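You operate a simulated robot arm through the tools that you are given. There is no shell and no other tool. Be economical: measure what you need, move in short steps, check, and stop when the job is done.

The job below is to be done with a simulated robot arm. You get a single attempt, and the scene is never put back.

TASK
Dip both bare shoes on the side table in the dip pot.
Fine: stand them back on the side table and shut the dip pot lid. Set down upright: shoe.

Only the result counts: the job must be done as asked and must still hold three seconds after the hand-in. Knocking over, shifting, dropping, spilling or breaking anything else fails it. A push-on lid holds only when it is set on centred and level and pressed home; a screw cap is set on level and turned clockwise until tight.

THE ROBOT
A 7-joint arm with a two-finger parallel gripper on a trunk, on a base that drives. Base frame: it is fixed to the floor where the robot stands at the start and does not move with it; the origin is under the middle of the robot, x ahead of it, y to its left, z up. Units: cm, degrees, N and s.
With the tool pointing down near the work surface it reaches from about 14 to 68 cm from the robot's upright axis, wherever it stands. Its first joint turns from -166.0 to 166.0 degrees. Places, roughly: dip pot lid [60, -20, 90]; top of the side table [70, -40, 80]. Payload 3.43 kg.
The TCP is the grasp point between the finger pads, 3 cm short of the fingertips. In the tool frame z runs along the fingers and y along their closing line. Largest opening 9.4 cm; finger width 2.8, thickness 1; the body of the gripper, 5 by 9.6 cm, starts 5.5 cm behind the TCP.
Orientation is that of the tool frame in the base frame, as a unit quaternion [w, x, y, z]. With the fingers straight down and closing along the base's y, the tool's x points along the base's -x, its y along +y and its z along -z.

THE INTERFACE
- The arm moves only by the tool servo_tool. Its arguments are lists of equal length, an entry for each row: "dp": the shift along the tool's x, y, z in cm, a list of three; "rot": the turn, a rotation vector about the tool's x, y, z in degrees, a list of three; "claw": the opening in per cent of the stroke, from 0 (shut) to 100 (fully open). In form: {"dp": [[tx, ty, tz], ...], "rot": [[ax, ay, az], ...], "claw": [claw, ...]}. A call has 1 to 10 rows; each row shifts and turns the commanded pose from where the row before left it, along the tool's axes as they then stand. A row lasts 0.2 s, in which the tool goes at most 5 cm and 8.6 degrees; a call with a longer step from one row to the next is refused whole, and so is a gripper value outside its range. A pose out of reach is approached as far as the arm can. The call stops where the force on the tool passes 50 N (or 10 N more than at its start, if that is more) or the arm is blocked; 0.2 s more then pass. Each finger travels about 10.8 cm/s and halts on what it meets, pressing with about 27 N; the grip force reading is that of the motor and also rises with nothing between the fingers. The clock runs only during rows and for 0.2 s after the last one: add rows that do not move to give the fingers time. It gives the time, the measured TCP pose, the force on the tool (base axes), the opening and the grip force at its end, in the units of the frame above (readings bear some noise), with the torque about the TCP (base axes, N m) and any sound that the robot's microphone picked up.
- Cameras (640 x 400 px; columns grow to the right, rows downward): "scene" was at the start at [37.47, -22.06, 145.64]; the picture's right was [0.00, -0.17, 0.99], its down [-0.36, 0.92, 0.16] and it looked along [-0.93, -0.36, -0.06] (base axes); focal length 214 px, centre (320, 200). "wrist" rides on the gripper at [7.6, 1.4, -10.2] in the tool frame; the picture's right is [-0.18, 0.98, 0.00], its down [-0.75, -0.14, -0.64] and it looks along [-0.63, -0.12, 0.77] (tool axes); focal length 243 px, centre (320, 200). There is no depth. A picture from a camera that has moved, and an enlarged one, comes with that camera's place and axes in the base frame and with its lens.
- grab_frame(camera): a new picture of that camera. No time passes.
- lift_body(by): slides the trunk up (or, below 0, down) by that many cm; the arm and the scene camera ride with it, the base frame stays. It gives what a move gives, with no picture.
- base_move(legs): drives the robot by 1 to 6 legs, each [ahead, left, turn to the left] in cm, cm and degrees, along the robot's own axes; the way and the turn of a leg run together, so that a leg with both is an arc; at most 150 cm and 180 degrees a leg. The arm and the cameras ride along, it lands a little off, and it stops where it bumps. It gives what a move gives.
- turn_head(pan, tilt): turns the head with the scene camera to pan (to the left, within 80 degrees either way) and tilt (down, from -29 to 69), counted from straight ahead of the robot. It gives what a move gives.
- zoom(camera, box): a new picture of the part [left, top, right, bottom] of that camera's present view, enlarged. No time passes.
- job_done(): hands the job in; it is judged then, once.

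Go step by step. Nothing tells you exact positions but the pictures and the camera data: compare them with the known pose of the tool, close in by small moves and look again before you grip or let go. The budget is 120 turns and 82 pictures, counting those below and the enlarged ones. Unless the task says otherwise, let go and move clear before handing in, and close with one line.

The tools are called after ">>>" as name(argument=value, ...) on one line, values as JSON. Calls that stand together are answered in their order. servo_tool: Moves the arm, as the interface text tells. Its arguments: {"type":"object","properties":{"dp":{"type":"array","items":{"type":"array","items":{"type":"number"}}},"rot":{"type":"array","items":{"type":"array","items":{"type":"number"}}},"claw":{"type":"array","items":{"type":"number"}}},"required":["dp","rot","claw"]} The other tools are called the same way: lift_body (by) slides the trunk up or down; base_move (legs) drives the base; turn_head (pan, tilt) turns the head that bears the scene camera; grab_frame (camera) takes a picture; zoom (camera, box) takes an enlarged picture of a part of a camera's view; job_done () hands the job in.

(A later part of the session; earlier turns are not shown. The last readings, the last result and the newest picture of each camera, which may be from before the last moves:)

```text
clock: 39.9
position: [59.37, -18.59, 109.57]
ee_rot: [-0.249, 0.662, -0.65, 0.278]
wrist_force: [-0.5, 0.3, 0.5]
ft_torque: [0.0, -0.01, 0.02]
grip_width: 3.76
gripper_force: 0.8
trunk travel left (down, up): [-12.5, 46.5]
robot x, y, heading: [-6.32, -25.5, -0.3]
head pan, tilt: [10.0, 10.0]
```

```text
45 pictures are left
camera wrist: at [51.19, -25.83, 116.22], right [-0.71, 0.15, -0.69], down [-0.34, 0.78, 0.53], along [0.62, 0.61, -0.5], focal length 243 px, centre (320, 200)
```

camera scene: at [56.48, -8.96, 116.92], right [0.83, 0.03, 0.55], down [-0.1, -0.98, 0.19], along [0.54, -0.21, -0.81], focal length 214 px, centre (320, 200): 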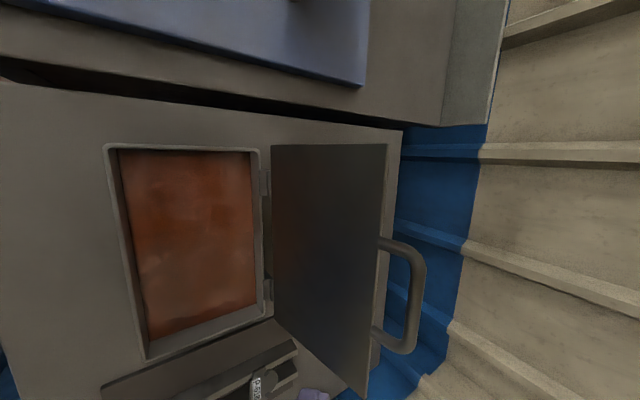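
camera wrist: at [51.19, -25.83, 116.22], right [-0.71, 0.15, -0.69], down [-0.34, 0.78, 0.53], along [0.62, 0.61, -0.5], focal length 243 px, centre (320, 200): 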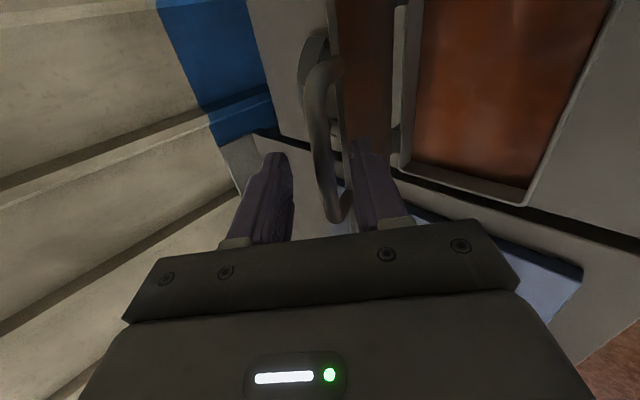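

It follows well, resting on the lower finger at about 72°. I keep lowering.

>>> servo_tool(dp=[[0, 1.32, -0.59], [0, 1.36, -0.47], [0, 1.4, -0.35], [0, 1.42, -0.22], [0, 1.44, -0.1], [0, 1.44, 0.02], [0, 1.43, 0.15], [0, 1.41, 0.27], [0, 1.38, 0.4]], rot=[[0, 0, 0], [0, 0, 0], [0, 0, 0], [0, 0, 0], [0, 0, 0], [0, 0, 0], [0, 0, 0], [0, 0, 0], [0, 0, 0]], claw=[38, 34, 30, 30, 30, 30, 30, 30, 30])

>>> grab_frame(camera="wrist")

```text
clock: 41.9
position: [49.53, -18.89, 101.55]
ee_rot: [-0.249, 0.662, -0.65, 0.279]
wrist_force: [-0.6, -0.9, -1.1]
ft_torque: [0.03, -0.01, 0.0]
grip_width: 2.88
gripper_force: 1.2
trunk travel left (down, up): [-12.5, 46.5]
robot x, y, heading: [-6.49, -24.83, 0.1]
head pan, tilt: [10.0, 10.0]
```

```text
44 pictures are left
camera wrist: at [41.38, -26.11, 108.19], right [-0.71, 0.15, -0.69], down [-0.34, 0.78, 0.53], along [0.62, 0.61, -0.5], focal length 243 px, centre (320, 200)
```

wrist: 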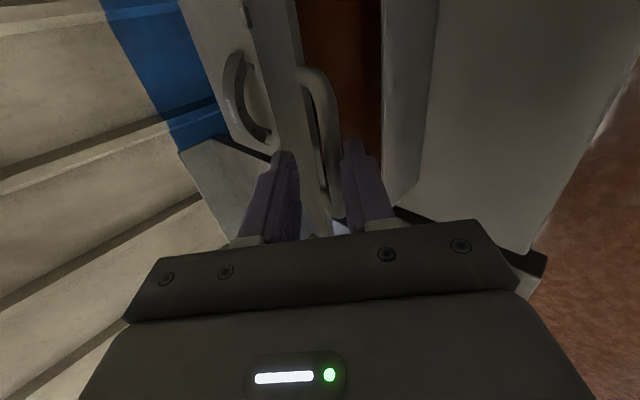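

About 33° remain. I continue down to closed.

>>> servo_tool(dp=[[0, 1.4, 0.35], [0, 1.36, 0.47], [0, 1.31, 0.58], [0, 1.26, 0.7], [0, 1.19, 0.8], [0, 0.6, 0.45], [0, 0.5, 0.4], [0, 0, 0]], rot=[[0, 0, 0], [0, 0, 0], [0, 0, 0], [0, 0, 0], [0, 0, 0], [0, 0, 0], [0, 0, 0], [0, 0, 0]], claw=[30, 30, 30, 30, 30, 30, 30, 30])

>>> grab_frame(camera="wrist")

>>> grab_frame(camera="scene")

```text
clock: 43.7
position: [46.7, -19.34, 93.45]
ee_rot: [-0.249, 0.662, -0.65, 0.278]
wrist_force: [-0.1, -0.1, -0.1]
ft_torque: [0.01, 0.02, 0.02]
grip_width: 2.81
gripper_force: 0.0
trunk travel left (down, up): [-12.5, 46.5]
robot x, y, heading: [-6.55, -25.3, 0.2]
head pan, tilt: [10.0, 10.0]
```

```text
43 pictures are left
camera wrist: at [38.51, -26.54, 100.24], right [-0.71, 0.15, -0.69], down [-0.34, 0.78, 0.53], along [0.62, 0.61, -0.5], focal length 243 px, centre (320, 200)
```

wrist: 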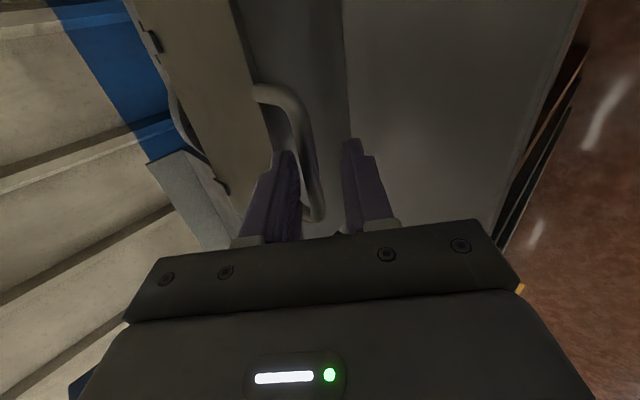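

```text
42 pictures are left
camera scene: at [43.05, -9.76, 94.71], right [0.83, 0.03, 0.56], down [-0.1, -0.98, 0.19], along [0.55, -0.21, -0.81], focal length 214 px, centre (320, 200)
```

scene: 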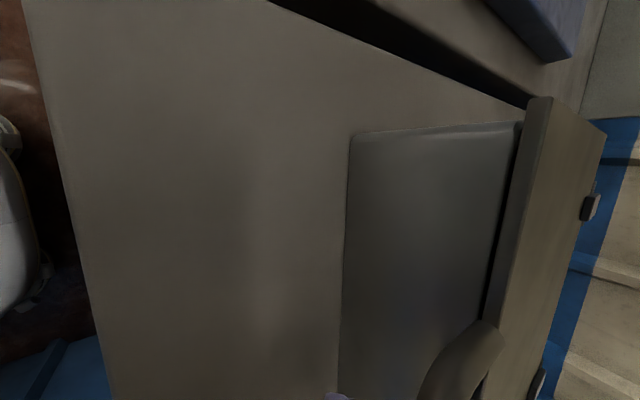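

The lid is essentially shut. I withdraw, straighten the tool to vertical, and raise.

>>> servo_tool(dp=[[0, 0, -2], [0, 0, -3], [0, 0, -3], [0, 0, -3], [0, 0, -3], [0, 0, -3]], rot=[[0, 0, 0], [0, 0, 0], [0, 0, 0], [0, 0, 0], [0, 0, 0], [0, 0, 0]], claw=[34, 34, 50, 70, 80, 80])

>>> servo_tool(dp=[[0, 0, 0], [0, 0, 0], [0, 0, 0], [0, 0, 0], [0, 0, 0], [0, 0, 0], [0, 0, -3], [0, 0, -3]], rot=[[-7.2, 0, 0], [-7.2, 0, 0], [-7.2, 0, 0], [-7.2, 0, 0], [-7.2, 0, 0], [-7.2, 0, 0], [0, 0, 0], [0, 0, 0]], claw=[80, 80, 80, 80, 80, 80, 80, 80])

>>> base_move(legs=[[22, 0, 0]])

```text
clock: 45.1
position: [35.34, -18.61, 105.93]
ee_rot: [-0.248, 0.662, -0.651, 0.277]
wrist_force: [-0.7, -0.5, 0.7]
ft_torque: [0.01, 0.01, 0.03]
grip_width: 7.5
gripper_force: 0.0
out of reach, approached as far as the arm can: row 6
trunk travel left (down, up): [-12.5, 46.5]
robot x, y, heading: [-6.41, -25.09, -0.1]
head pan, tilt: [10.0, 10.0]
```

```text
clock: 46.9
position: [35.44, -18.2, 111.96]
ee_rot: [-0.013, -0.707, 0.707, -0.019]
wrist_force: [-0.1, -0.2, 0.4]
ft_torque: [0.0, -0.02, 0.0]
grip_width: 7.54
gripper_force: 0.0
trunk travel left (down, up): [-12.5, 46.5]
robot x, y, heading: [-6.79, -25.32, 0.2]
head pan, tilt: [10.0, 10.0]
```

```text
clock: 48.6
position: [57.12, -17.88, 111.89]
ee_rot: [0.012, 0.71, -0.704, 0.02]
wrist_force: [0.9, 0.0, 0.1]
ft_torque: [0.0, 0.02, 0.0]
grip_width: 7.53
gripper_force: 0.1
trunk travel left (down, up): [-12.5, 46.5]
robot x, y, heading: [15.21, -25.25, 0.2]
head pan, tilt: [10.0, 10.0]
```

The base moved in fine. I level the tool and move above shoe 1 (about 82.7, -15.7).

>>> servo_tool(dp=[[0, 0, 0], [-0.4, -4.2, 0], [-0.4, -4.2, 0], [-0.4, -4.2, 0], [-0.4, -4.2, 0], [-0.3, -4.2, 0], [-0.3, -4.2, 0]], rot=[[-0.66, -2.6, 0], [0, 0, 0], [0, 0, 0], [0, 0, 0], [0, 0, 0], [0, 0, 0], [0, 0, 0]], claw=[80, 80, 80, 80, 80, 80, 80])

>>> grab_frame(camera="wrist")

>>> grab_frame(camera="scene")

```text
clock: 50.2
position: [82.47, -15.26, 112.15]
ee_rot: [0.002, 0.709, -0.705, -0.003]
wrist_force: [0.0, 0.5, 0.8]
ft_torque: [0.01, -0.01, 0.0]
grip_width: 7.54
gripper_force: 0.0
trunk travel left (down, up): [-12.5, 46.5]
robot x, y, heading: [15.24, -25.24, 0.6]
head pan, tilt: [10.0, 10.0]
```

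```text
41 pictures are left
camera wrist: at [81.14, -22.83, 122.25], right [-0.98, 0.18, 0.0], down [0.14, 0.75, 0.64], along [0.11, 0.63, -0.77], focal length 243 px, centre (320, 200)
```

wrist: 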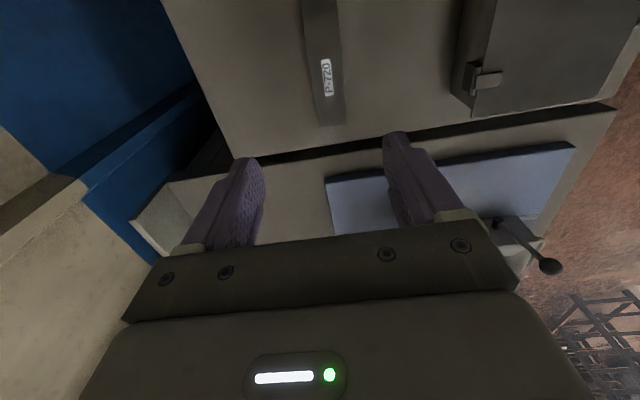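

```text
40 pictures are left
camera scene: at [81.05, -5.82, 115.83], right [0.98, 0.01, -0.18], down [0.04, -0.98, 0.17], along [-0.17, -0.17, -0.97], focal length 214 px, centre (320, 200)
```

scene: 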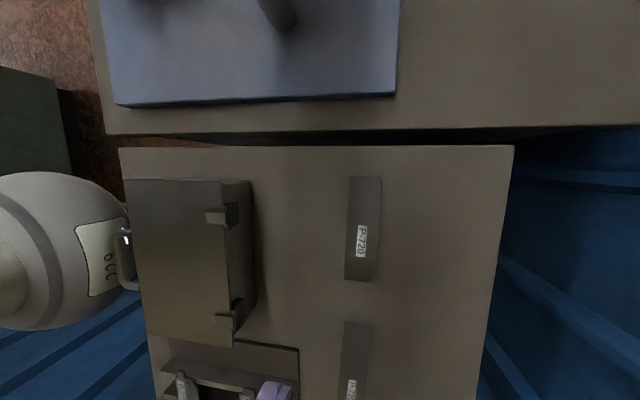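

Shoe 1 triangulates to about x=82.2, y=-15.6, centred under the open fingers. I descend most of the way and look.

>>> servo_tool(dp=[[0.2, 0.2, 4], [0, 0, 4], [0, 0, 4], [0, 0, 4], [0, 0, 4], [0, 0, 0]], rot=[[0, 0, 0], [0, 0, 0], [0, 0, 0], [0, 0, 0], [0, 0, 0], [0, 0, 0]], claw=[80, 80, 80, 80, 80, 80])

>>> grab_frame(camera="wrist")

```text
clock: 51.6
position: [82.34, -15.39, 91.45]
ee_rot: [0.0, 0.71, -0.704, -0.001]
wrist_force: [0.2, 0.4, -0.4]
ft_torque: [0.01, 0.05, -0.01]
grip_width: 7.52
gripper_force: 0.1
trunk travel left (down, up): [-12.5, 46.5]
robot x, y, heading: [15.36, -25.32, 0.8]
head pan, tilt: [10.0, 10.0]
```

```text
39 pictures are left
camera wrist: at [80.88, -22.88, 101.67], right [-0.98, 0.18, 0.0], down [0.14, 0.75, 0.64], along [0.11, 0.63, -0.77], focal length 243 px, centre (320, 200)
```

wrist: 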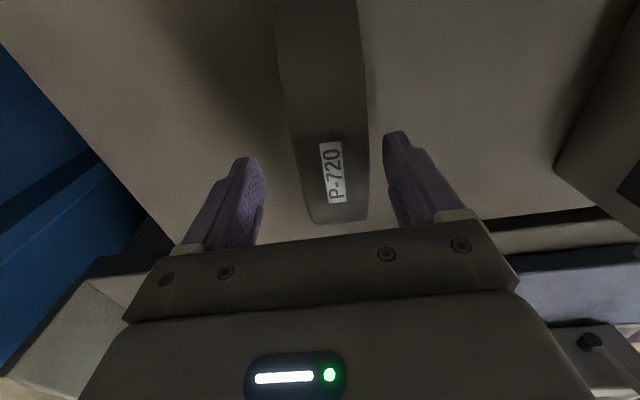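

By two views the shoe's crown is near z≈90, so the fingertips already straddle it. I go down 2.7 cm and close.

>>> servo_tool(dp=[[0, 0.2, 1.4], [0, 0, 1.3], [0, 0, 0], [0, 0, 0], [0, 0, 0], [0, 0, 0]], rot=[[0, 0, 0], [0, 0, 0], [0, 0, 0], [0, 0, 0], [0, 0, 0], [0, 0, 0]], claw=[80, 80, 60, 45, 35, 30])

>>> grab_frame(camera="wrist")

```text
clock: 53.0
position: [82.01, -15.38, 89.33]
ee_rot: [0.0, 0.71, -0.704, 0.0]
wrist_force: [0.8, 0.1, 0.0]
ft_torque: [0.11, -0.09, -0.06]
grip_width: 4.45
gripper_force: 27.2
trunk travel left (down, up): [-12.5, 46.5]
robot x, y, heading: [15.07, -24.89, 0.5]
head pan, tilt: [10.0, 10.0]
```

```text
38 pictures are left
camera wrist: at [80.61, -23.0, 99.35], right [-0.98, 0.18, 0.0], down [0.14, 0.75, 0.64], along [0.11, 0.63, -0.77], focal length 243 px, centre (320, 200)
```

wrist: 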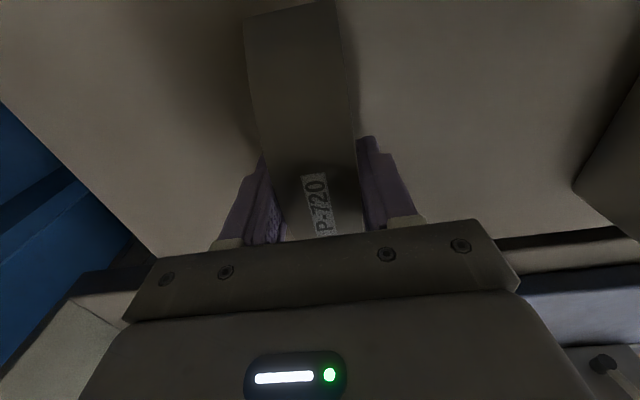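

Gripped at 4.45 cm width, grasp height 89.3. I lift it clear and look.

>>> servo_tool(dp=[[0, 0, -1], [0, 0, -3], [0, 0, -4], [0, 0, -4], [0, 0, -4], [0, 0, 0]], rot=[[0, 0, 0], [0, 0, 0], [0, 0, 0], [0, 0, 0], [0, 0, 0], [0, 0, 0]], claw=[30, 30, 30, 30, 30, 30])

>>> grab_frame(camera="scene")

```text
clock: 54.4
position: [82.05, -15.64, 105.17]
ee_rot: [0.001, 0.71, -0.705, 0.0]
wrist_force: [0.0, -0.2, -4.2]
ft_torque: [-0.01, -0.02, 0.0]
grip_width: 4.42
gripper_force: 26.8
trunk travel left (down, up): [-12.5, 46.5]
robot x, y, heading: [15.19, -24.96, 0.3]
head pan, tilt: [10.0, 10.0]
```

```text
37 pictures are left
camera scene: at [80.61, -6.3, 108.95], right [0.98, 0.01, -0.18], down [0.04, -0.98, 0.17], along [-0.17, -0.17, -0.97], focal length 214 px, centre (320, 200)
```

scene: 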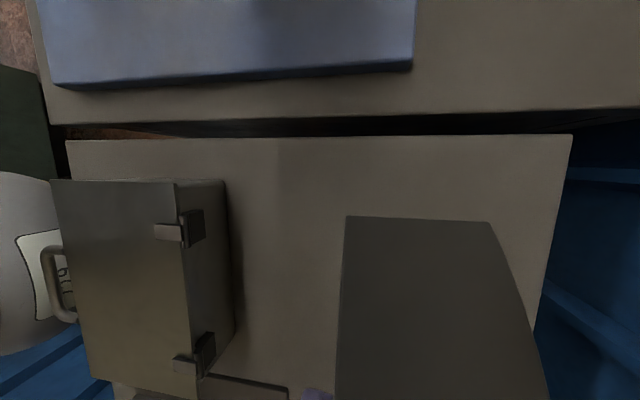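

The shoe hangs balanced. I carry it over the pot toward the front strip (43, -28.5).

>>> servo_tool(dp=[[1.4, 4.3, 0], [1.4, 4.3, 0], [1.4, 4.3, 0], [1.4, 4.3, 0], [1.4, 4.3, 0], [1.4, 4.3, 0], [1.4, 4.3, 0], [1.5, 4.3, 0], [1.5, 4.3, 0], [0, 0, 0]], rot=[[0, 0, 0], [0, 0, 0], [0, 0, 0], [0, 0, 0], [0, 0, 0], [0, 0, 0], [0, 0, 0], [0, 0, 0], [0, 0, 0], [0, 0, 0]], claw=[30, 30, 30, 30, 30, 30, 30, 30, 30, 30])

>>> grab_frame(camera="wrist")

>>> grab_frame(camera="scene")

```text
clock: 56.6
position: [43.19, -28.76, 105.24]
ee_rot: [0.001, 0.709, -0.705, 0.0]
wrist_force: [0.3, -0.1, -2.6]
ft_torque: [0.01, -0.01, -0.02]
grip_width: 4.41
gripper_force: 27.1
trunk travel left (down, up): [-12.5, 46.5]
robot x, y, heading: [15.63, -25.62, 0.5]
head pan, tilt: [10.0, 10.0]
```

```text
36 pictures are left
camera wrist: at [41.81, -36.29, 115.49], right [-0.98, 0.18, 0.0], down [0.14, 0.75, 0.64], along [0.11, 0.63, -0.77], focal length 243 px, centre (320, 200)
```

wrist: 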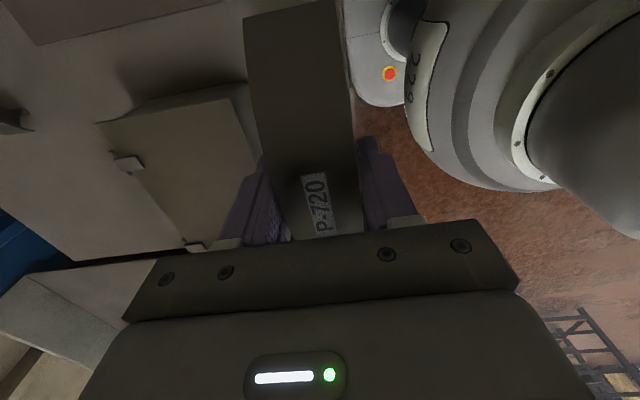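

```text
35 pictures are left
camera scene: at [41.73, -19.27, 109.07], right [0.98, 0.01, -0.17], down [0.04, -0.98, 0.17], along [-0.17, -0.17, -0.97], focal length 214 px, centre (320, 200)
```

scene: 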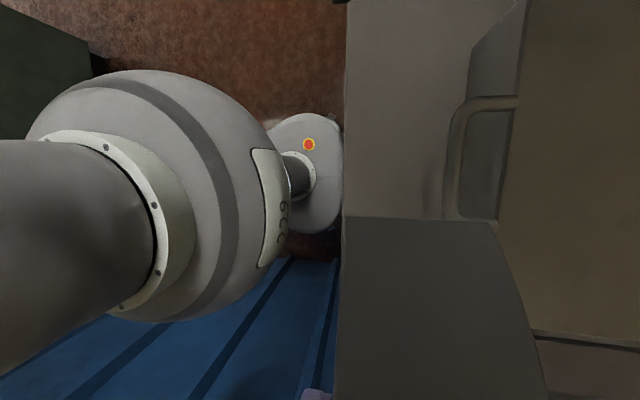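

The front table edge is at x≈40.3 and the handle at x≈48. I shift to (43.8, -30) and lower the shoe gently to its grasp height.

>>> servo_tool(dp=[[1.2, -0.6, 0], [0, 0, 4], [0, 0, 4], [0, 0, 4], [0, 0, 2.5], [0, 0, 0.6], [0, 0, 0]], rot=[[0, 0, 0], [0, 0, 0], [0, 0, 0], [0, 0, 0], [0, 0, 0], [0, 0, 0], [0, 0, 0]], claw=[30, 30, 30, 30, 30, 30, 30])

>>> grab_frame(camera="wrist")

```text
clock: 58.2
position: [45.3, -30.07, 90.28]
ee_rot: [0.001, 0.71, -0.705, -0.001]
wrist_force: [0.7, 0.4, -3.6]
ft_torque: [0.01, 0.01, -0.01]
grip_width: 4.44
gripper_force: 27.4
out of reach, approached as far as the arm can: row 3, 4
trunk travel left (down, up): [-12.5, 46.5]
robot x, y, heading: [14.96, -25.09, 0.6]
head pan, tilt: [10.0, 10.0]
```

```text
34 pictures are left
camera wrist: at [43.87, -37.69, 100.54], right [-0.98, 0.18, 0.0], down [0.14, 0.75, 0.64], along [0.11, 0.63, -0.77], focal length 243 px, centre (320, 200)
```

wrist: 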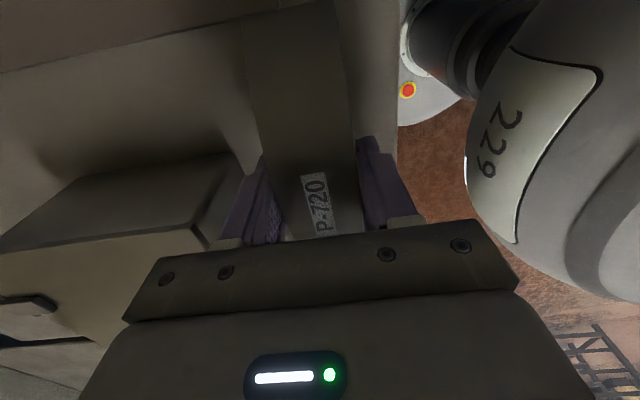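

Too near the body for this pose, so I lift slightly, back the base 8 cm, and re-approach.

>>> servo_tool(dp=[[0, 0, -2], [0, 0, -2]], rot=[[0, 0, 0], [0, 0, 0]], claw=[30, 30])

>>> base_move(legs=[[-8, 0, 0]])

```text
clock: 58.8
position: [45.22, -30.18, 94.27]
ee_rot: [0.001, 0.71, -0.705, -0.001]
wrist_force: [-0.2, -0.4, -2.0]
ft_torque: [0.03, 0.0, 0.01]
grip_width: 4.41
gripper_force: 27.1
trunk travel left (down, up): [-12.5, 46.5]
robot x, y, heading: [15.28, -25.49, 0.8]
head pan, tilt: [10.0, 10.0]
```

```text
clock: 59.8
position: [37.01, -30.22, 94.16]
ee_rot: [0.0, 0.71, -0.704, -0.001]
wrist_force: [-0.7, -0.1, -2.6]
ft_torque: [-0.04, -0.04, 0.0]
grip_width: 4.43
gripper_force: 26.8
trunk travel left (down, up): [-12.5, 46.5]
robot x, y, heading: [7.25, -25.29, -0.0]
head pan, tilt: [10.0, 10.0]
```

>>> servo_tool(dp=[[0, -3.3, 0], [0, -3.3, 0], [0, 0, 2], [0, 0, 1.6], [0, 0, 0.5], [0, 0, 0]], rot=[[0, 0, 0], [0, 0, 0], [0, 0, 0], [0, 0, 0], [0, 0, 0], [0, 0, 0]], claw=[30, 30, 30, 30, 30, 30])

>>> grab_frame(camera="wrist")

```text
clock: 61.2
position: [43.72, -30.45, 89.92]
ee_rot: [0.001, 0.709, -0.705, 0.0]
wrist_force: [-0.4, 0.3, -4.0]
ft_torque: [-0.02, -0.02, -0.02]
grip_width: 4.43
gripper_force: 26.8
trunk travel left (down, up): [-12.5, 46.5]
robot x, y, heading: [7.05, -25.36, 0.2]
head pan, tilt: [10.0, 10.0]
```

```text
33 pictures are left
camera wrist: at [42.24, -38.0, 100.17], right [-0.98, 0.18, 0.0], down [0.14, 0.75, 0.64], along [0.11, 0.63, -0.77], focal length 243 px, centre (320, 200)
```

wrist: 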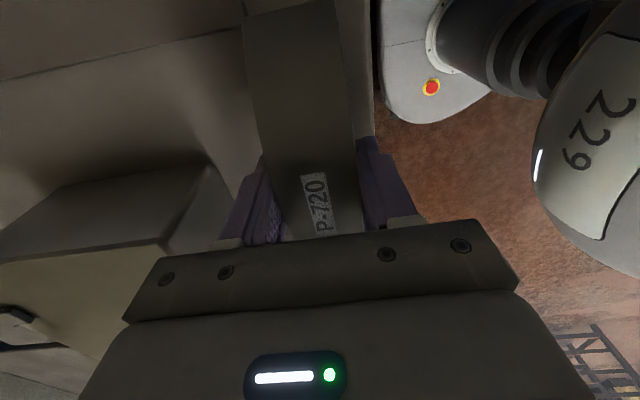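

Edge margin looks fine. I lower in tiny steps until contact.

>>> servo_tool(dp=[[0, 0, 0.2], [0, 0, 0.2], [0, 0, 0.15], [0, 0, 0]], rot=[[0, 0, 0], [0, 0, 0], [0, 0, 0], [0, 0, 0]], claw=[30, 30, 30, 30])

```text
clock: 62.2
position: [43.76, -30.38, 89.52]
ee_rot: [0.002, 0.709, -0.705, -0.001]
wrist_force: [0.4, 0.2, -3.5]
ft_torque: [0.02, 0.0, -0.03]
grip_width: 4.48
gripper_force: 26.7
trunk travel left (down, up): [-12.5, 46.5]
robot x, y, heading: [6.7, -25.59, 0.4]
head pan, tilt: [10.0, 10.0]
```

>>> servo_tool(dp=[[0, 0, 0.15], [0, 0, 0.15], [0, 0, 0.1], [0, 0, 0]], rot=[[0, 0, 0], [0, 0, 0], [0, 0, 0], [0, 0, 0]], claw=[30, 30, 30, 30])

```text
clock: 63.2
position: [43.73, -30.35, 89.13]
ee_rot: [0.001, 0.71, -0.705, 0.0]
wrist_force: [-0.7, -0.4, -0.9]
ft_torque: [0.02, 0.0, 0.04]
grip_width: 4.43
gripper_force: 26.7
trunk travel left (down, up): [-12.5, 46.5]
robot x, y, heading: [7.11, -24.99, 0.4]
head pan, tilt: [10.0, 10.0]
```

Contact. I release and lift off.

>>> servo_tool(dp=[[0, 0, 0.1], [0, 0, 0], [0, 0, 0], [0, 0, -1], [0, 0, -4], [0, 0, -4], [0, 0, -4], [0, 0, -4]], rot=[[0, 0, 0], [0, 0, 0], [0, 0, 0], [0, 0, 0], [0, 0, 0], [0, 0, 0], [0, 0, 0], [0, 0, 0]], claw=[30, 55, 72, 72, 72, 72, 72, 72])

>>> base_move(legs=[[8, 0, 0]])

>>> grab_frame(camera="wrist")

```text
clock: 65.0
position: [43.7, -30.05, 105.61]
ee_rot: [0.0, 0.709, -0.705, 0.0]
wrist_force: [-0.2, 0.0, -0.5]
ft_torque: [0.02, -0.02, 0.0]
grip_width: 6.75
gripper_force: 0.1
trunk travel left (down, up): [-12.5, 46.5]
robot x, y, heading: [7.15, -25.32, 0.5]
head pan, tilt: [10.0, 10.0]
```

```text
clock: 66.1
position: [51.51, -29.89, 105.51]
ee_rot: [0.001, 0.71, -0.704, -0.001]
wrist_force: [0.5, 0.0, -0.7]
ft_torque: [-0.01, 0.01, 0.01]
grip_width: 6.79
gripper_force: 0.2
trunk travel left (down, up): [-12.5, 46.5]
robot x, y, heading: [15.07, -25.38, 0.5]
head pan, tilt: [10.0, 10.0]
```

```text
32 pictures are left
camera wrist: at [50.18, -37.53, 115.75], right [-0.98, 0.18, 0.0], down [0.14, 0.75, 0.64], along [0.11, 0.63, -0.77], focal length 243 px, centre (320, 200)
```

wrist: 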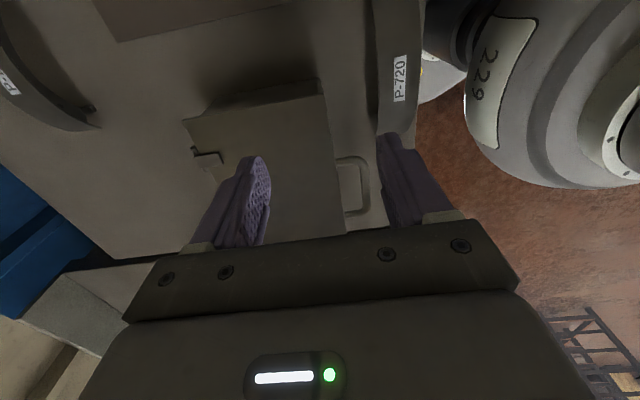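

Shoe A stands upright on the front strip. Now above shoe B (about 81.6, -37.5).

>>> servo_tool(dp=[[1.1, -4.3, 0], [1.1, -4.3, 0], [1.1, -4.3, 0], [1.1, -4.3, 0], [1.1, -4.3, 0], [1.1, -4.3, 0], [1, -4.3, 0], [0, 0, 0]], rot=[[0, 0, 0], [0, 0, 0], [0, 0, 0], [0, 0, 0], [0, 0, 0], [0, 0, 0], [0, 0, 0], [0, 0, 0]], claw=[80, 80, 80, 80, 80, 80, 80, 80])

>>> grab_frame(camera="wrist")

>>> grab_frame(camera="scene")

```text
clock: 67.9
position: [81.66, -37.26, 105.51]
ee_rot: [0.001, 0.71, -0.704, -0.001]
wrist_force: [0.5, -0.1, 0.1]
ft_torque: [0.03, 0.0, 0.03]
grip_width: 7.52
gripper_force: 0.1
trunk travel left (down, up): [-12.5, 46.5]
robot x, y, heading: [15.07, -25.0, 0.3]
head pan, tilt: [10.0, 10.0]
```

```text
31 pictures are left
camera wrist: at [80.41, -44.85, 115.68], right [-0.98, 0.18, 0.0], down [0.14, 0.75, 0.64], along [0.11, 0.63, -0.77], focal length 243 px, centre (320, 200)
```

wrist: 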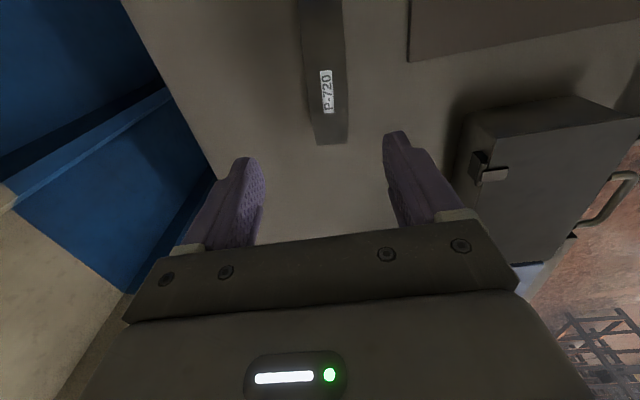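

```text
30 pictures are left
camera scene: at [80.3, -27.84, 109.26], right [0.98, 0.01, -0.18], down [0.04, -0.98, 0.17], along [-0.17, -0.17, -0.97], focal length 214 px, centre (320, 200)
```

scene: 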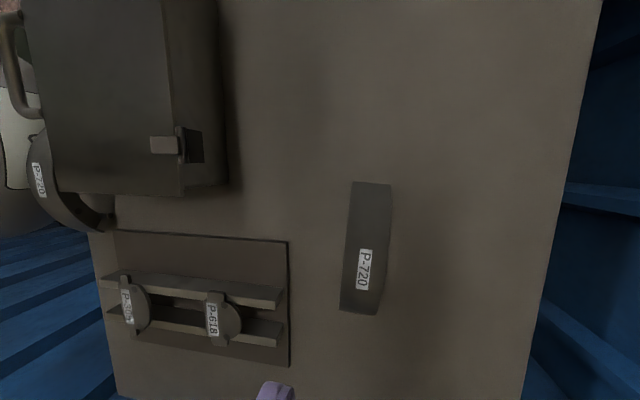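

Shoe B is yawed about 3° and centred near (81.3, -37.7). I rotate to match and descend to 89.3, then close.

>>> servo_tool(dp=[[0.4, 0.35, 3], [0, 0, 4], [0, 0, 4], [0, 0, 3], [0, 0, 0]], rot=[[0, 0, 3], [0, 0, 0], [0, 0, 0], [0, 0, 0], [0, 0, 0]], claw=[80, 80, 80, 80, 80])

>>> grab_frame(camera="wrist")

```text
clock: 69.1
position: [81.16, -37.53, 91.48]
ee_rot: [-0.001, -0.691, 0.723, 0.001]
wrist_force: [0.7, -1.0, 0.4]
ft_torque: [0.0, 0.03, -0.02]
grip_width: 7.5
gripper_force: 0.1
trunk travel left (down, up): [-12.5, 46.5]
robot x, y, heading: [14.86, -25.17, 0.4]
head pan, tilt: [10.0, 10.0]
```

```text
29 pictures are left
camera wrist: at [79.45, -45.06, 101.61], right [-0.97, 0.23, 0.0], down [0.18, 0.75, 0.64], along [0.15, 0.62, -0.77], focal length 243 px, centre (320, 200)
```

wrist: 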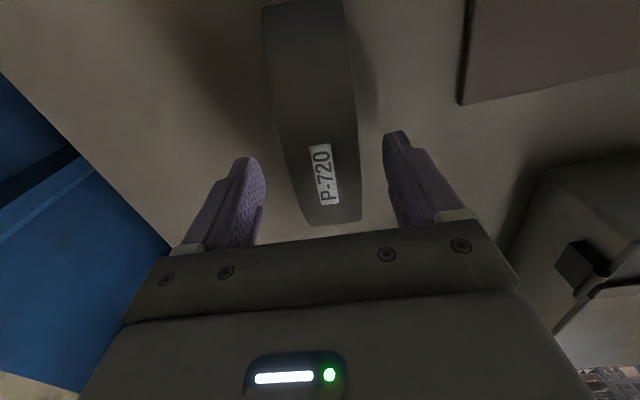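

Comparing with shoe A's view, the rotation was not needed. I undo it, go down and close.

>>> servo_tool(dp=[[0, 0, 0], [0, -0.2, 1.2], [0, 0, 1.1], [0, 0, 0], [0, 0, 0], [0, 0, 0], [0, 0, 0]], rot=[[0, 0, -3], [0, 0, 0], [0, 0, 0], [0, 0, 0], [0, 0, 0], [0, 0, 0], [0, 0, 0]], claw=[80, 80, 80, 60, 45, 35, 30])

>>> servo_tool(dp=[[0, 0, -1], [0, 0, -3], [0, 0, -4], [0, 0, -4], [0, 0, -4], [0, 0, 0]], rot=[[0, 0, 0], [0, 0, 0], [0, 0, 0], [0, 0, 0], [0, 0, 0], [0, 0, 0]], claw=[30, 30, 30, 30, 30, 30])

>>> grab_frame(camera="wrist")

```text
clock: 70.7
position: [81.57, -37.67, 89.14]
ee_rot: [0.001, 0.71, -0.705, -0.001]
wrist_force: [0.0, -0.4, 0.4]
ft_torque: [-0.21, -0.04, -0.03]
grip_width: 4.44
gripper_force: 27.3
trunk travel left (down, up): [-12.5, 46.5]
robot x, y, heading: [14.92, -25.27, 0.5]
head pan, tilt: [10.0, 10.0]
```

```text
clock: 72.1
position: [81.73, -37.75, 105.19]
ee_rot: [0.001, 0.71, -0.704, 0.0]
wrist_force: [0.5, 0.2, -2.9]
ft_torque: [-0.03, -0.01, -0.02]
grip_width: 4.43
gripper_force: 26.6
trunk travel left (down, up): [-12.5, 46.5]
robot x, y, heading: [15.18, -25.54, 0.3]
head pan, tilt: [10.0, 10.0]
```

```text
28 pictures are left
camera wrist: at [80.26, -45.26, 115.42], right [-0.98, 0.18, 0.0], down [0.14, 0.75, 0.64], along [0.11, 0.63, -0.77], focal length 243 px, centre (320, 200)
```

wrist: 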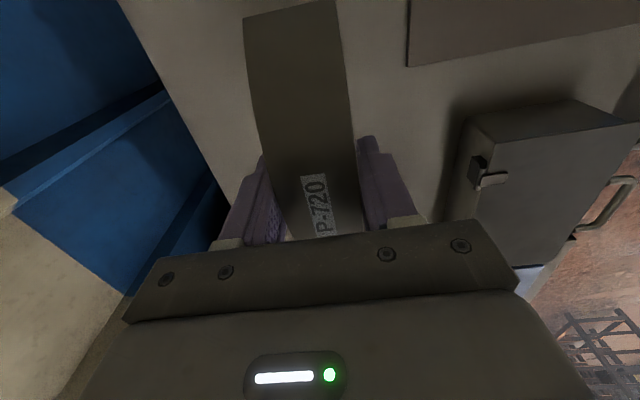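

Shoe B is held. I'll simply shift it about 11 cm to the right (y≈-48), where the arm's path clears the open lid, by driving the base sideways and lowering.

>>> base_move(legs=[[0, -11, 0]])

>>> servo_tool(dp=[[0, 0, 4], [0, 0, 4], [0, 0, 4], [0, 0, 3], [0, 0, 0.4], [0, 0, 0.2], [0, 0, 0]], rot=[[0, 0, 0], [0, 0, 0], [0, 0, 0], [0, 0, 0], [0, 0, 0], [0, 0, 0], [0, 0, 0]], claw=[30, 30, 30, 30, 30, 30, 30])

>>> grab_frame(camera="wrist")

```text
clock: 73.3
position: [81.72, -49.01, 105.19]
ee_rot: [0.0, 0.71, -0.704, 0.0]
wrist_force: [-0.3, -0.6, -3.9]
ft_torque: [0.01, 0.0, -0.02]
grip_width: 4.47
gripper_force: 26.8
trunk travel left (down, up): [-12.5, 46.5]
robot x, y, heading: [14.8, -36.44, 0.2]
head pan, tilt: [10.0, 10.0]
```

```text
clock: 74.9
position: [81.69, -48.98, 89.4]
ee_rot: [0.0, 0.71, -0.704, -0.001]
wrist_force: [-0.3, 0.1, -3.1]
ft_torque: [-0.04, -0.02, 0.01]
grip_width: 4.44
gripper_force: 27.0
trunk travel left (down, up): [-12.5, 46.5]
robot x, y, heading: [14.73, -36.61, 0.2]
head pan, tilt: [10.0, 10.0]
```

```text
27 pictures are left
camera wrist: at [80.22, -56.5, 99.61], right [-0.98, 0.18, 0.0], down [0.14, 0.75, 0.64], along [0.11, 0.63, -0.77], focal length 243 px, centre (320, 200)
```

wrist: 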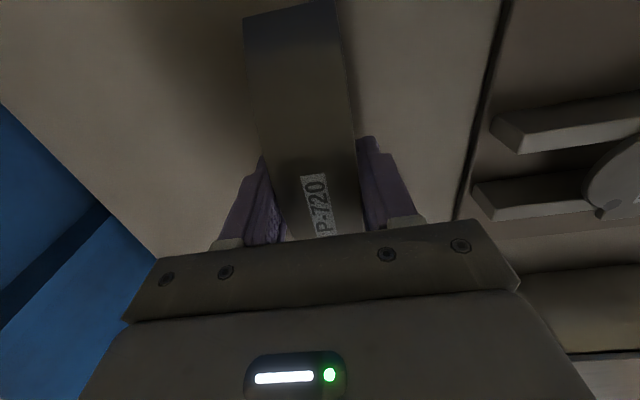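

Clear of the rack. I lower the last few millimetres, release and rise.

>>> servo_tool(dp=[[0, 0, 0.15], [0, 0, 0.15], [0, 0, 0.1], [0, 0, 0]], rot=[[0, 0, 0], [0, 0, 0], [0, 0, 0], [0, 0, 0]], claw=[30, 30, 30, 30])

```text
clock: 75.9
position: [81.7, -49.0, 89.15]
ee_rot: [0.0, 0.71, -0.704, -0.001]
wrist_force: [-0.7, 1.0, -2.1]
ft_torque: [-0.02, 0.02, -0.01]
grip_width: 4.44
gripper_force: 27.6
trunk travel left (down, up): [-12.5, 46.5]
robot x, y, heading: [15.25, -36.56, 0.2]
head pan, tilt: [10.0, 10.0]
```

>>> servo_tool(dp=[[0, 0, 0.15], [0, 0, 0], [0, 0, 0], [0, 0, -1], [0, 0, -4], [0, 0, -4], [0, 0, -4], [0, 0, -4], [0, 0, -4], [0, 0, -2]], rot=[[0, 0, 0], [0, 0, 0], [0, 0, 0], [0, 0, 0], [0, 0, 0], [0, 0, 0], [0, 0, 0], [0, 0, 0], [0, 0, 0], [0, 0, 0]], claw=[30, 55, 75, 75, 75, 75, 75, 75, 75, 75])

>>> base_move(legs=[[-21.5, 0, 0], [0, 11, 0]])

>>> servo_tool(dp=[[-2.4, 2.8, 0], [-2.4, 2.8, 0], [-2.4, 2.8, 0], [-2.4, 2.8, 0], [-2.4, 2.8, 0], [-2.4, 2.8, 0], [-2.4, 2.8, 0], [-2.4, 2.8, 0], [0, 0, 0]], rot=[[0, 0, 0], [0, 0, 0], [0, 0, 0], [0, 0, 0], [0, 0, 0], [0, 0, 0], [0, 0, 0], [0, 0, 0], [0, 0, 0]], claw=[60, 60, 60, 60, 60, 60, 60, 60, 60])

>>> grab_frame(camera="wrist")

```text
clock: 78.1
position: [81.78, -49.04, 112.07]
ee_rot: [0.0, 0.709, -0.705, 0.0]
wrist_force: [-1.0, -0.2, -0.1]
ft_torque: [0.0, 0.0, 0.01]
grip_width: 7.03
gripper_force: 0.1
trunk travel left (down, up): [-12.5, 46.5]
robot x, y, heading: [14.99, -36.62, 0.4]
head pan, tilt: [10.0, 10.0]
```

```text
clock: 80.5
position: [60.79, -38.09, 112.06]
ee_rot: [0.001, 0.709, -0.705, -0.001]
wrist_force: [-0.1, 0.4, -0.7]
ft_torque: [0.01, -0.02, -0.01]
grip_width: 7.04
gripper_force: 0.1
trunk travel left (down, up): [-12.5, 46.5]
robot x, y, heading: [-5.67, -25.55, 0.4]
head pan, tilt: [10.0, 10.0]
```

```text
clock: 82.5
position: [37.9, -18.73, 112.01]
ee_rot: [0.0, 0.709, -0.705, -0.001]
wrist_force: [-0.2, 0.2, 0.1]
ft_torque: [-0.01, -0.02, 0.0]
grip_width: 5.63
gripper_force: 0.1
trunk travel left (down, up): [-12.5, 46.5]
robot x, y, heading: [-5.9, -25.29, 0.1]
head pan, tilt: [10.0, 10.0]
```

```text
26 pictures are left
camera wrist: at [36.53, -26.29, 122.33], right [-0.98, 0.18, 0.0], down [0.14, 0.75, 0.64], along [0.11, 0.63, -0.77], focal length 243 px, centre (320, 200)
```

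wrist: 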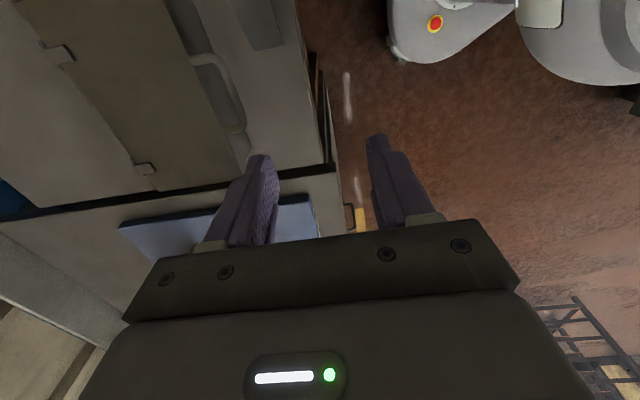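

I pitch the tool again to the same 46° and go to the stand-off on the previously proven entry line.

>>> servo_tool(dp=[[0, 0, 0], [0, 0, 0], [0, 0, 0], [0, 0, 0], [0, 0, 0], [0, 0, 0], [0.2, 2.1, 2.4], [0.2, 2.1, 2.5], [0.2, 2.2, 2.5], [0, 0, 0]], rot=[[7.3, 0, 0], [7.3, 0, 0], [7.3, 0, 0], [7.3, 0, 0], [7.3, 0, 0], [7.3, 0, 0], [0, 0, 0], [0, 0, 0], [0, 0, 0], [0, 0, 0]], claw=[32, 32, 32, 32, 32, 32, 32, 32, 32, 32])

```text
clock: 84.7
position: [38.5, -19.79, 103.56]
ee_rot: [-0.264, 0.658, -0.655, 0.263]
wrist_force: [0.7, -0.4, -0.1]
ft_torque: [0.01, 0.01, -0.02]
grip_width: 3.02
gripper_force: 0.0
out of reach, approached as far as the arm can: row 7
trunk travel left (down, up): [-12.5, 46.5]
robot x, y, heading: [-5.73, -25.39, 0.3]
head pan, tilt: [10.0, 10.0]
```

>>> servo_tool(dp=[[-0.4, 1.05, 0], [0, 0, 3], [0, 0, 3], [0, 0, 3], [0, 0, 1.5], [0, 0, 1.2], [0, 0, 0]], rot=[[0, 0, 0], [0, 0, 0], [0, 0, 0], [0, 0, 0], [0, 0, 0], [0, 0, 0], [0, 0, 0]], claw=[31, 31, 31, 31, 31, 31, 31])

>>> zoom(camera="wrist", box=[200, 60, 440, 210])

```text
clock: 86.3
position: [45.91, -19.28, 94.18]
ee_rot: [-0.264, 0.658, -0.655, 0.262]
wrist_force: [0.5, 0.1, -0.1]
ft_torque: [-0.05, -0.01, 0.02]
grip_width: 2.92
gripper_force: 0.0
trunk travel left (down, up): [-12.5, 46.5]
robot x, y, heading: [-5.8, -25.85, 0.6]
head pan, tilt: [10.0, 10.0]
```

```text
2.67 times, centred on (320, 135) of wrist
camera zoom: at [37.91, -26.91, 100.56], right [-0.71, 0.18, -0.68], down [-0.35, 0.75, 0.56], along [0.61, 0.63, -0.47], focal length 647 px, centre (320, 373)
```

zoom: 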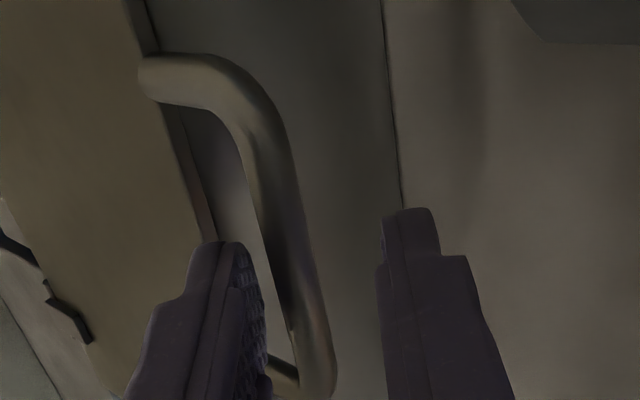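

Aligned. I advance a bit more, tighten the cage and start lifting slowly.

>>> servo_tool(dp=[[0, 0.3, 0], [0, 0, 0.7], [0, 0, 0.7], [0, -0.2, 0], [0, -0.2, 0], [0, 0, 0]], rot=[[0, 0, 0], [0, 0, 0], [0, 0, 0], [0, 0, 0], [0, 0, 0], [0, 0, 0]], claw=[31, 31, 31, 24, 18, 18])

>>> servo_tool(dp=[[0, -0.28, -0.28], [0, -0.28, -0.28], [0, -0.28, -0.28], [0, -0.28, -0.28], [0, -0.28, -0.28], [0, -0.28, -0.28], [0, -0.28, -0.28], [0, -0.28, -0.28]], rot=[[0, 0, 0], [0, 0, 0], [0, 0, 0], [0, 0, 0], [0, 0, 0], [0, 0, 0], [0, 0, 0], [0, 0, 0]], claw=[18, 18, 18, 18, 18, 18, 18, 18])

>>> grab_frame(camera="wrist")

```text
clock: 87.7
position: [47.2, -19.31, 93.25]
ee_rot: [-0.264, 0.658, -0.654, 0.263]
wrist_force: [5.1, -1.3, 2.8]
ft_torque: [0.05, -0.02, -0.06]
grip_width: 1.99
gripper_force: 2.8
trunk travel left (down, up): [-12.5, 46.5]
robot x, y, heading: [-5.67, -25.27, 0.4]
head pan, tilt: [10.0, 10.0]
```

```text
clock: 89.5
position: [47.1, -19.33, 96.37]
ee_rot: [-0.264, 0.657, -0.655, 0.262]
wrist_force: [-2.8, -1.0, -1.0]
ft_torque: [-0.01, -0.02, -0.03]
grip_width: 1.81
gripper_force: 1.2
trunk travel left (down, up): [-12.5, 46.5]
robot x, y, heading: [-6.07, -25.3, 0.3]
head pan, tilt: [10.0, 10.0]
```

```text
24 pictures are left
camera wrist: at [39.01, -26.92, 102.74], right [-0.71, 0.18, -0.68], down [-0.35, 0.75, 0.56], along [0.61, 0.63, -0.47], focal length 243 px, centre (320, 200)
```

wrist: 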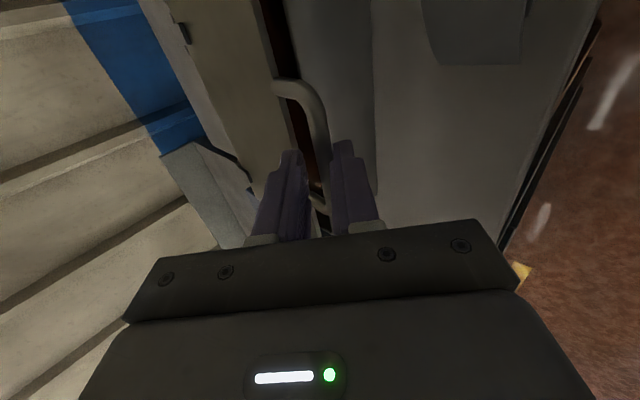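

The lid is opening. I continue along the arc.

>>> servo_tool(dp=[[0, -0.94, -0.56], [0, -0.99, -0.49], [0, -1.02, -0.42], [0, -1.06, -0.35], [0, -1.09, -0.3], [0, -1.11, -0.25], [0, -1.13, -0.22], [0, -1.14, -0.14], [0, -1.15, -0.06], [0, -1.15, 0.02]], rot=[[0, 0, 0], [0, 0, 0], [0, 0, 0], [0, 0, 0], [0, 0, 0], [0, 0, 0], [0, 0, 0], [0, 0, 0], [0, 0, 0], [0, 0, 0]], claw=[22, 22, 22, 22, 22, 22, 22, 22, 24, 26])

>>> servo_tool(dp=[[0, -1.15, 0.1], [0, -1.14, 0.18], [0, -1.12, 0.26], [0, -1.1, 0.34], [0, -1.07, 0.41], [0, -1.04, 0.49], [0, -1.01, 0.56], [0, -0.97, 0.63]], rot=[[0, 0, 0], [0, 0, 0], [0, 0, 0], [0, 0, 0], [0, 0, 0], [0, 0, 0], [0, 0, 0], [0, 0, 0]], claw=[28, 30, 30, 32, 34, 36, 36, 38])

>>> grab_frame(camera="wrist")

```text
clock: 91.7
position: [53.01, -19.45, 105.89]
ee_rot: [-0.264, 0.658, -0.655, 0.262]
wrist_force: [-1.0, 0.1, 0.2]
ft_torque: [0.02, 0.01, -0.01]
grip_width: 2.49
gripper_force: 0.8
trunk travel left (down, up): [-12.5, 46.5]
robot x, y, heading: [-5.76, -25.52, 0.6]
head pan, tilt: [10.0, 10.0]
```

```text
clock: 93.5
position: [61.22, -19.3, 109.59]
ee_rot: [-0.263, 0.659, -0.654, 0.262]
wrist_force: [-0.1, -0.1, -0.3]
ft_torque: [0.01, 0.05, 0.01]
grip_width: 3.59
gripper_force: 0.4
trunk travel left (down, up): [-12.5, 46.5]
robot x, y, heading: [-6.07, -25.63, 0.5]
head pan, tilt: [10.0, 10.0]
```

```text
23 pictures are left
camera wrist: at [53.16, -26.92, 115.95], right [-0.71, 0.18, -0.68], down [-0.35, 0.75, 0.56], along [0.61, 0.63, -0.47], focal length 243 px, centre (320, 200)
```

wrist: 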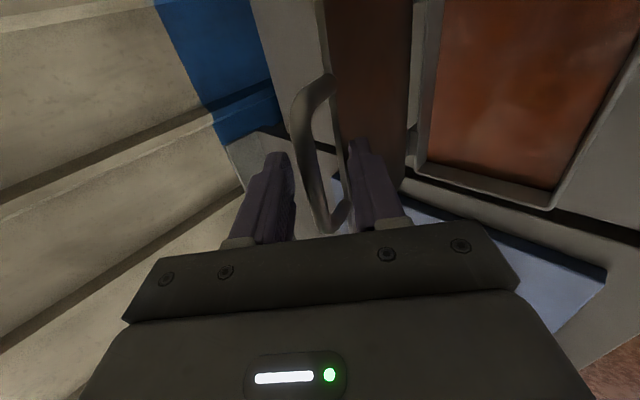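

>>> servo_tool(dp=[[0, -0.92, 0.69], [0, -0.87, 0.75], [0, -0.81, 0.81], [0, -0.75, 0.87], [0, -0.6, 0.7], [0, 0, 0]], rot=[[0, 0, 0], [0, 0, 0], [0, 0, 0], [0, 0, 0], [0, 0, 0], [0, 0, 0]], claw=[38, 38, 38, 38, 38, 38])

>>> servo_tool(dp=[[0, 0, 0], [0, 0, -1], [0, 0, -2], [0, 0, -3], [0, 0, -3], [0, 0, -3], [0, 0, 0]], rot=[[0, 0, 0], [0, 0, 0], [0, 0, 0], [0, 0, 0], [0, 0, 0], [0, 0, 0], [0, 0, 0]], claw=[50, 52, 52, 52, 52, 52, 52])

>>> grab_frame(camera="wrist")

```text
clock: 94.9
position: [66.82, -19.31, 109.53]
ee_rot: [-0.263, 0.658, -0.655, 0.263]
wrist_force: [0.4, 0.8, 3.2]
ft_torque: [-0.04, 0.04, -0.07]
grip_width: 3.88
gripper_force: 3.5
trunk travel left (down, up): [-12.5, 46.5]
robot x, y, heading: [-5.87, -25.56, 0.1]
head pan, tilt: [10.0, 10.0]
```

```text
clock: 96.5
position: [58.39, -19.21, 118.41]
ee_rot: [-0.264, 0.658, -0.655, 0.262]
wrist_force: [0.4, -0.3, -0.3]
ft_torque: [0.02, 0.05, 0.01]
grip_width: 4.92
gripper_force: 0.3
trunk travel left (down, up): [-12.5, 46.5]
robot x, y, heading: [-5.96, -25.42, 0.4]
head pan, tilt: [10.0, 10.0]
```

```text
22 pictures are left
camera wrist: at [50.4, -26.82, 124.77], right [-0.71, 0.18, -0.68], down [-0.35, 0.75, 0.56], along [0.61, 0.63, -0.47], focal length 243 px, centre (320, 200)
```

wrist: 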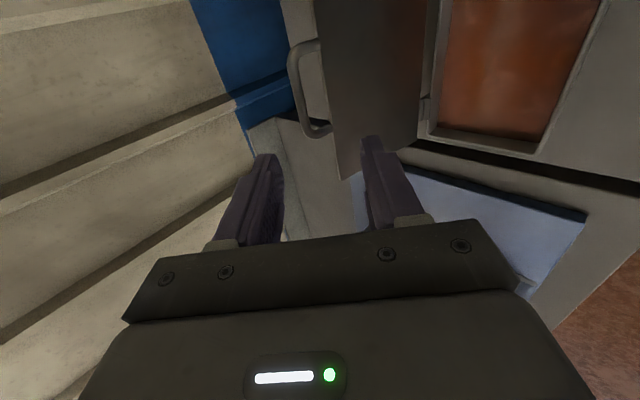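

The lid stays open. I straighten the tool and move above shoe A at (43.7, -30.2).

>>> servo_tool(dp=[[0, 0, 0], [0, 0, 0], [0, 0, 0], [0, 0, 0], [0, 0, 0], [0, 0, 0], [2.7, 3.6, 0], [2.8, 3.7, 0], [2.8, 3.7, 0], [2.7, 3.7, 0]], rot=[[-7.3, 0, 0], [-7.3, 0, 0], [-7.3, 0, 0], [-7.3, 0, 0], [-7.3, 0, 0], [-7.3, 0, 0], [0, 0, 0], [0, 0, 0], [0, 0, 0], [0, 0, 0]], claw=[80, 80, 80, 80, 80, 80, 80, 80, 80, 80])

>>> grab_frame(camera="wrist")

```text
clock: 98.7
position: [43.46, -30.6, 117.99]
ee_rot: [0.0, 0.71, -0.705, 0.0]
wrist_force: [0.3, 0.2, -0.9]
ft_torque: [-0.02, -0.02, 0.01]
grip_width: 7.53
gripper_force: 0.1
trunk travel left (down, up): [-12.5, 46.5]
robot x, y, heading: [-5.66, -25.45, 0.4]
head pan, tilt: [10.0, 10.0]
```

```text
21 pictures are left
camera wrist: at [42.1, -38.02, 128.19], right [-0.98, 0.18, 0.0], down [0.14, 0.75, 0.64], along [0.11, 0.63, -0.77], focal length 243 px, centre (320, 200)
```

wrist: 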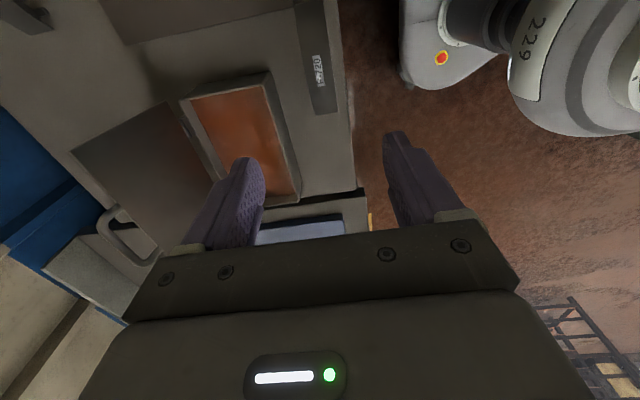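

Shoe A is undisturbed. I descend and grip it.

>>> servo_tool(dp=[[-0.3, -0.25, 4], [0, 0, 4.5], [0, 0, 4.5], [0, 0, 4.5], [0, 0, 4.5], [0, 0, 4], [0, 0, 2], [0, 0, 0.8], [0, 0, 0]], rot=[[0, 0, 0], [0, 0, 0], [0, 0, 0], [0, 0, 0], [0, 0, 0], [0, 0, 0], [0, 0, 0], [0, 0, 0], [0, 0, 0]], claw=[80, 80, 80, 80, 80, 80, 80, 80, 80])

>>> servo_tool(dp=[[0, 0, 0], [0, 0, 0], [0, 0, 0], [0, 0, 0], [0, 0, 0]], rot=[[0, 0, 0], [0, 0, 0], [0, 0, 0], [0, 0, 0], [0, 0, 0]], claw=[60, 45, 35, 30, 30])

>>> grab_frame(camera="wrist")

```text
clock: 100.7
position: [44.13, -29.89, 89.5]
ee_rot: [0.001, 0.709, -0.706, 0.0]
wrist_force: [0.0, 0.2, -1.0]
ft_torque: [-0.02, 0.01, -0.02]
grip_width: 7.49
gripper_force: 0.1
trunk travel left (down, up): [-12.5, 46.5]
robot x, y, heading: [-6.18, -25.81, 0.5]
head pan, tilt: [10.0, 10.0]
```

```text
clock: 101.9
position: [44.12, -29.99, 89.66]
ee_rot: [0.001, 0.71, -0.705, -0.001]
wrist_force: [-1.1, 0.2, -0.2]
ft_torque: [-0.02, 0.03, -0.04]
grip_width: 4.46
gripper_force: 27.2
trunk travel left (down, up): [-12.5, 46.5]
robot x, y, heading: [-5.96, -25.75, 0.3]
head pan, tilt: [10.0, 10.0]
```

```text
20 pictures are left
camera wrist: at [42.7, -37.47, 99.7], right [-0.98, 0.18, 0.0], down [0.14, 0.75, 0.64], along [0.11, 0.63, -0.77], focal length 243 px, centre (320, 200)
```

wrist: 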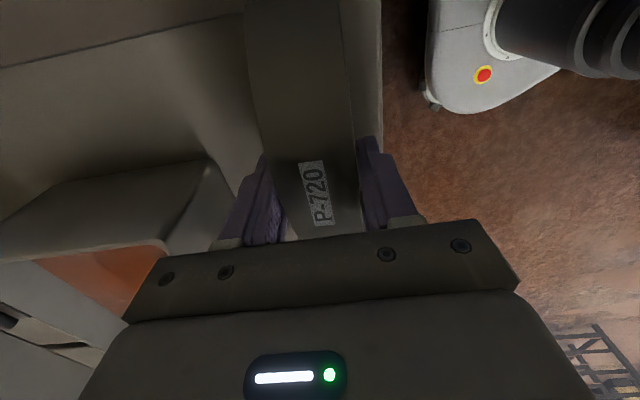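

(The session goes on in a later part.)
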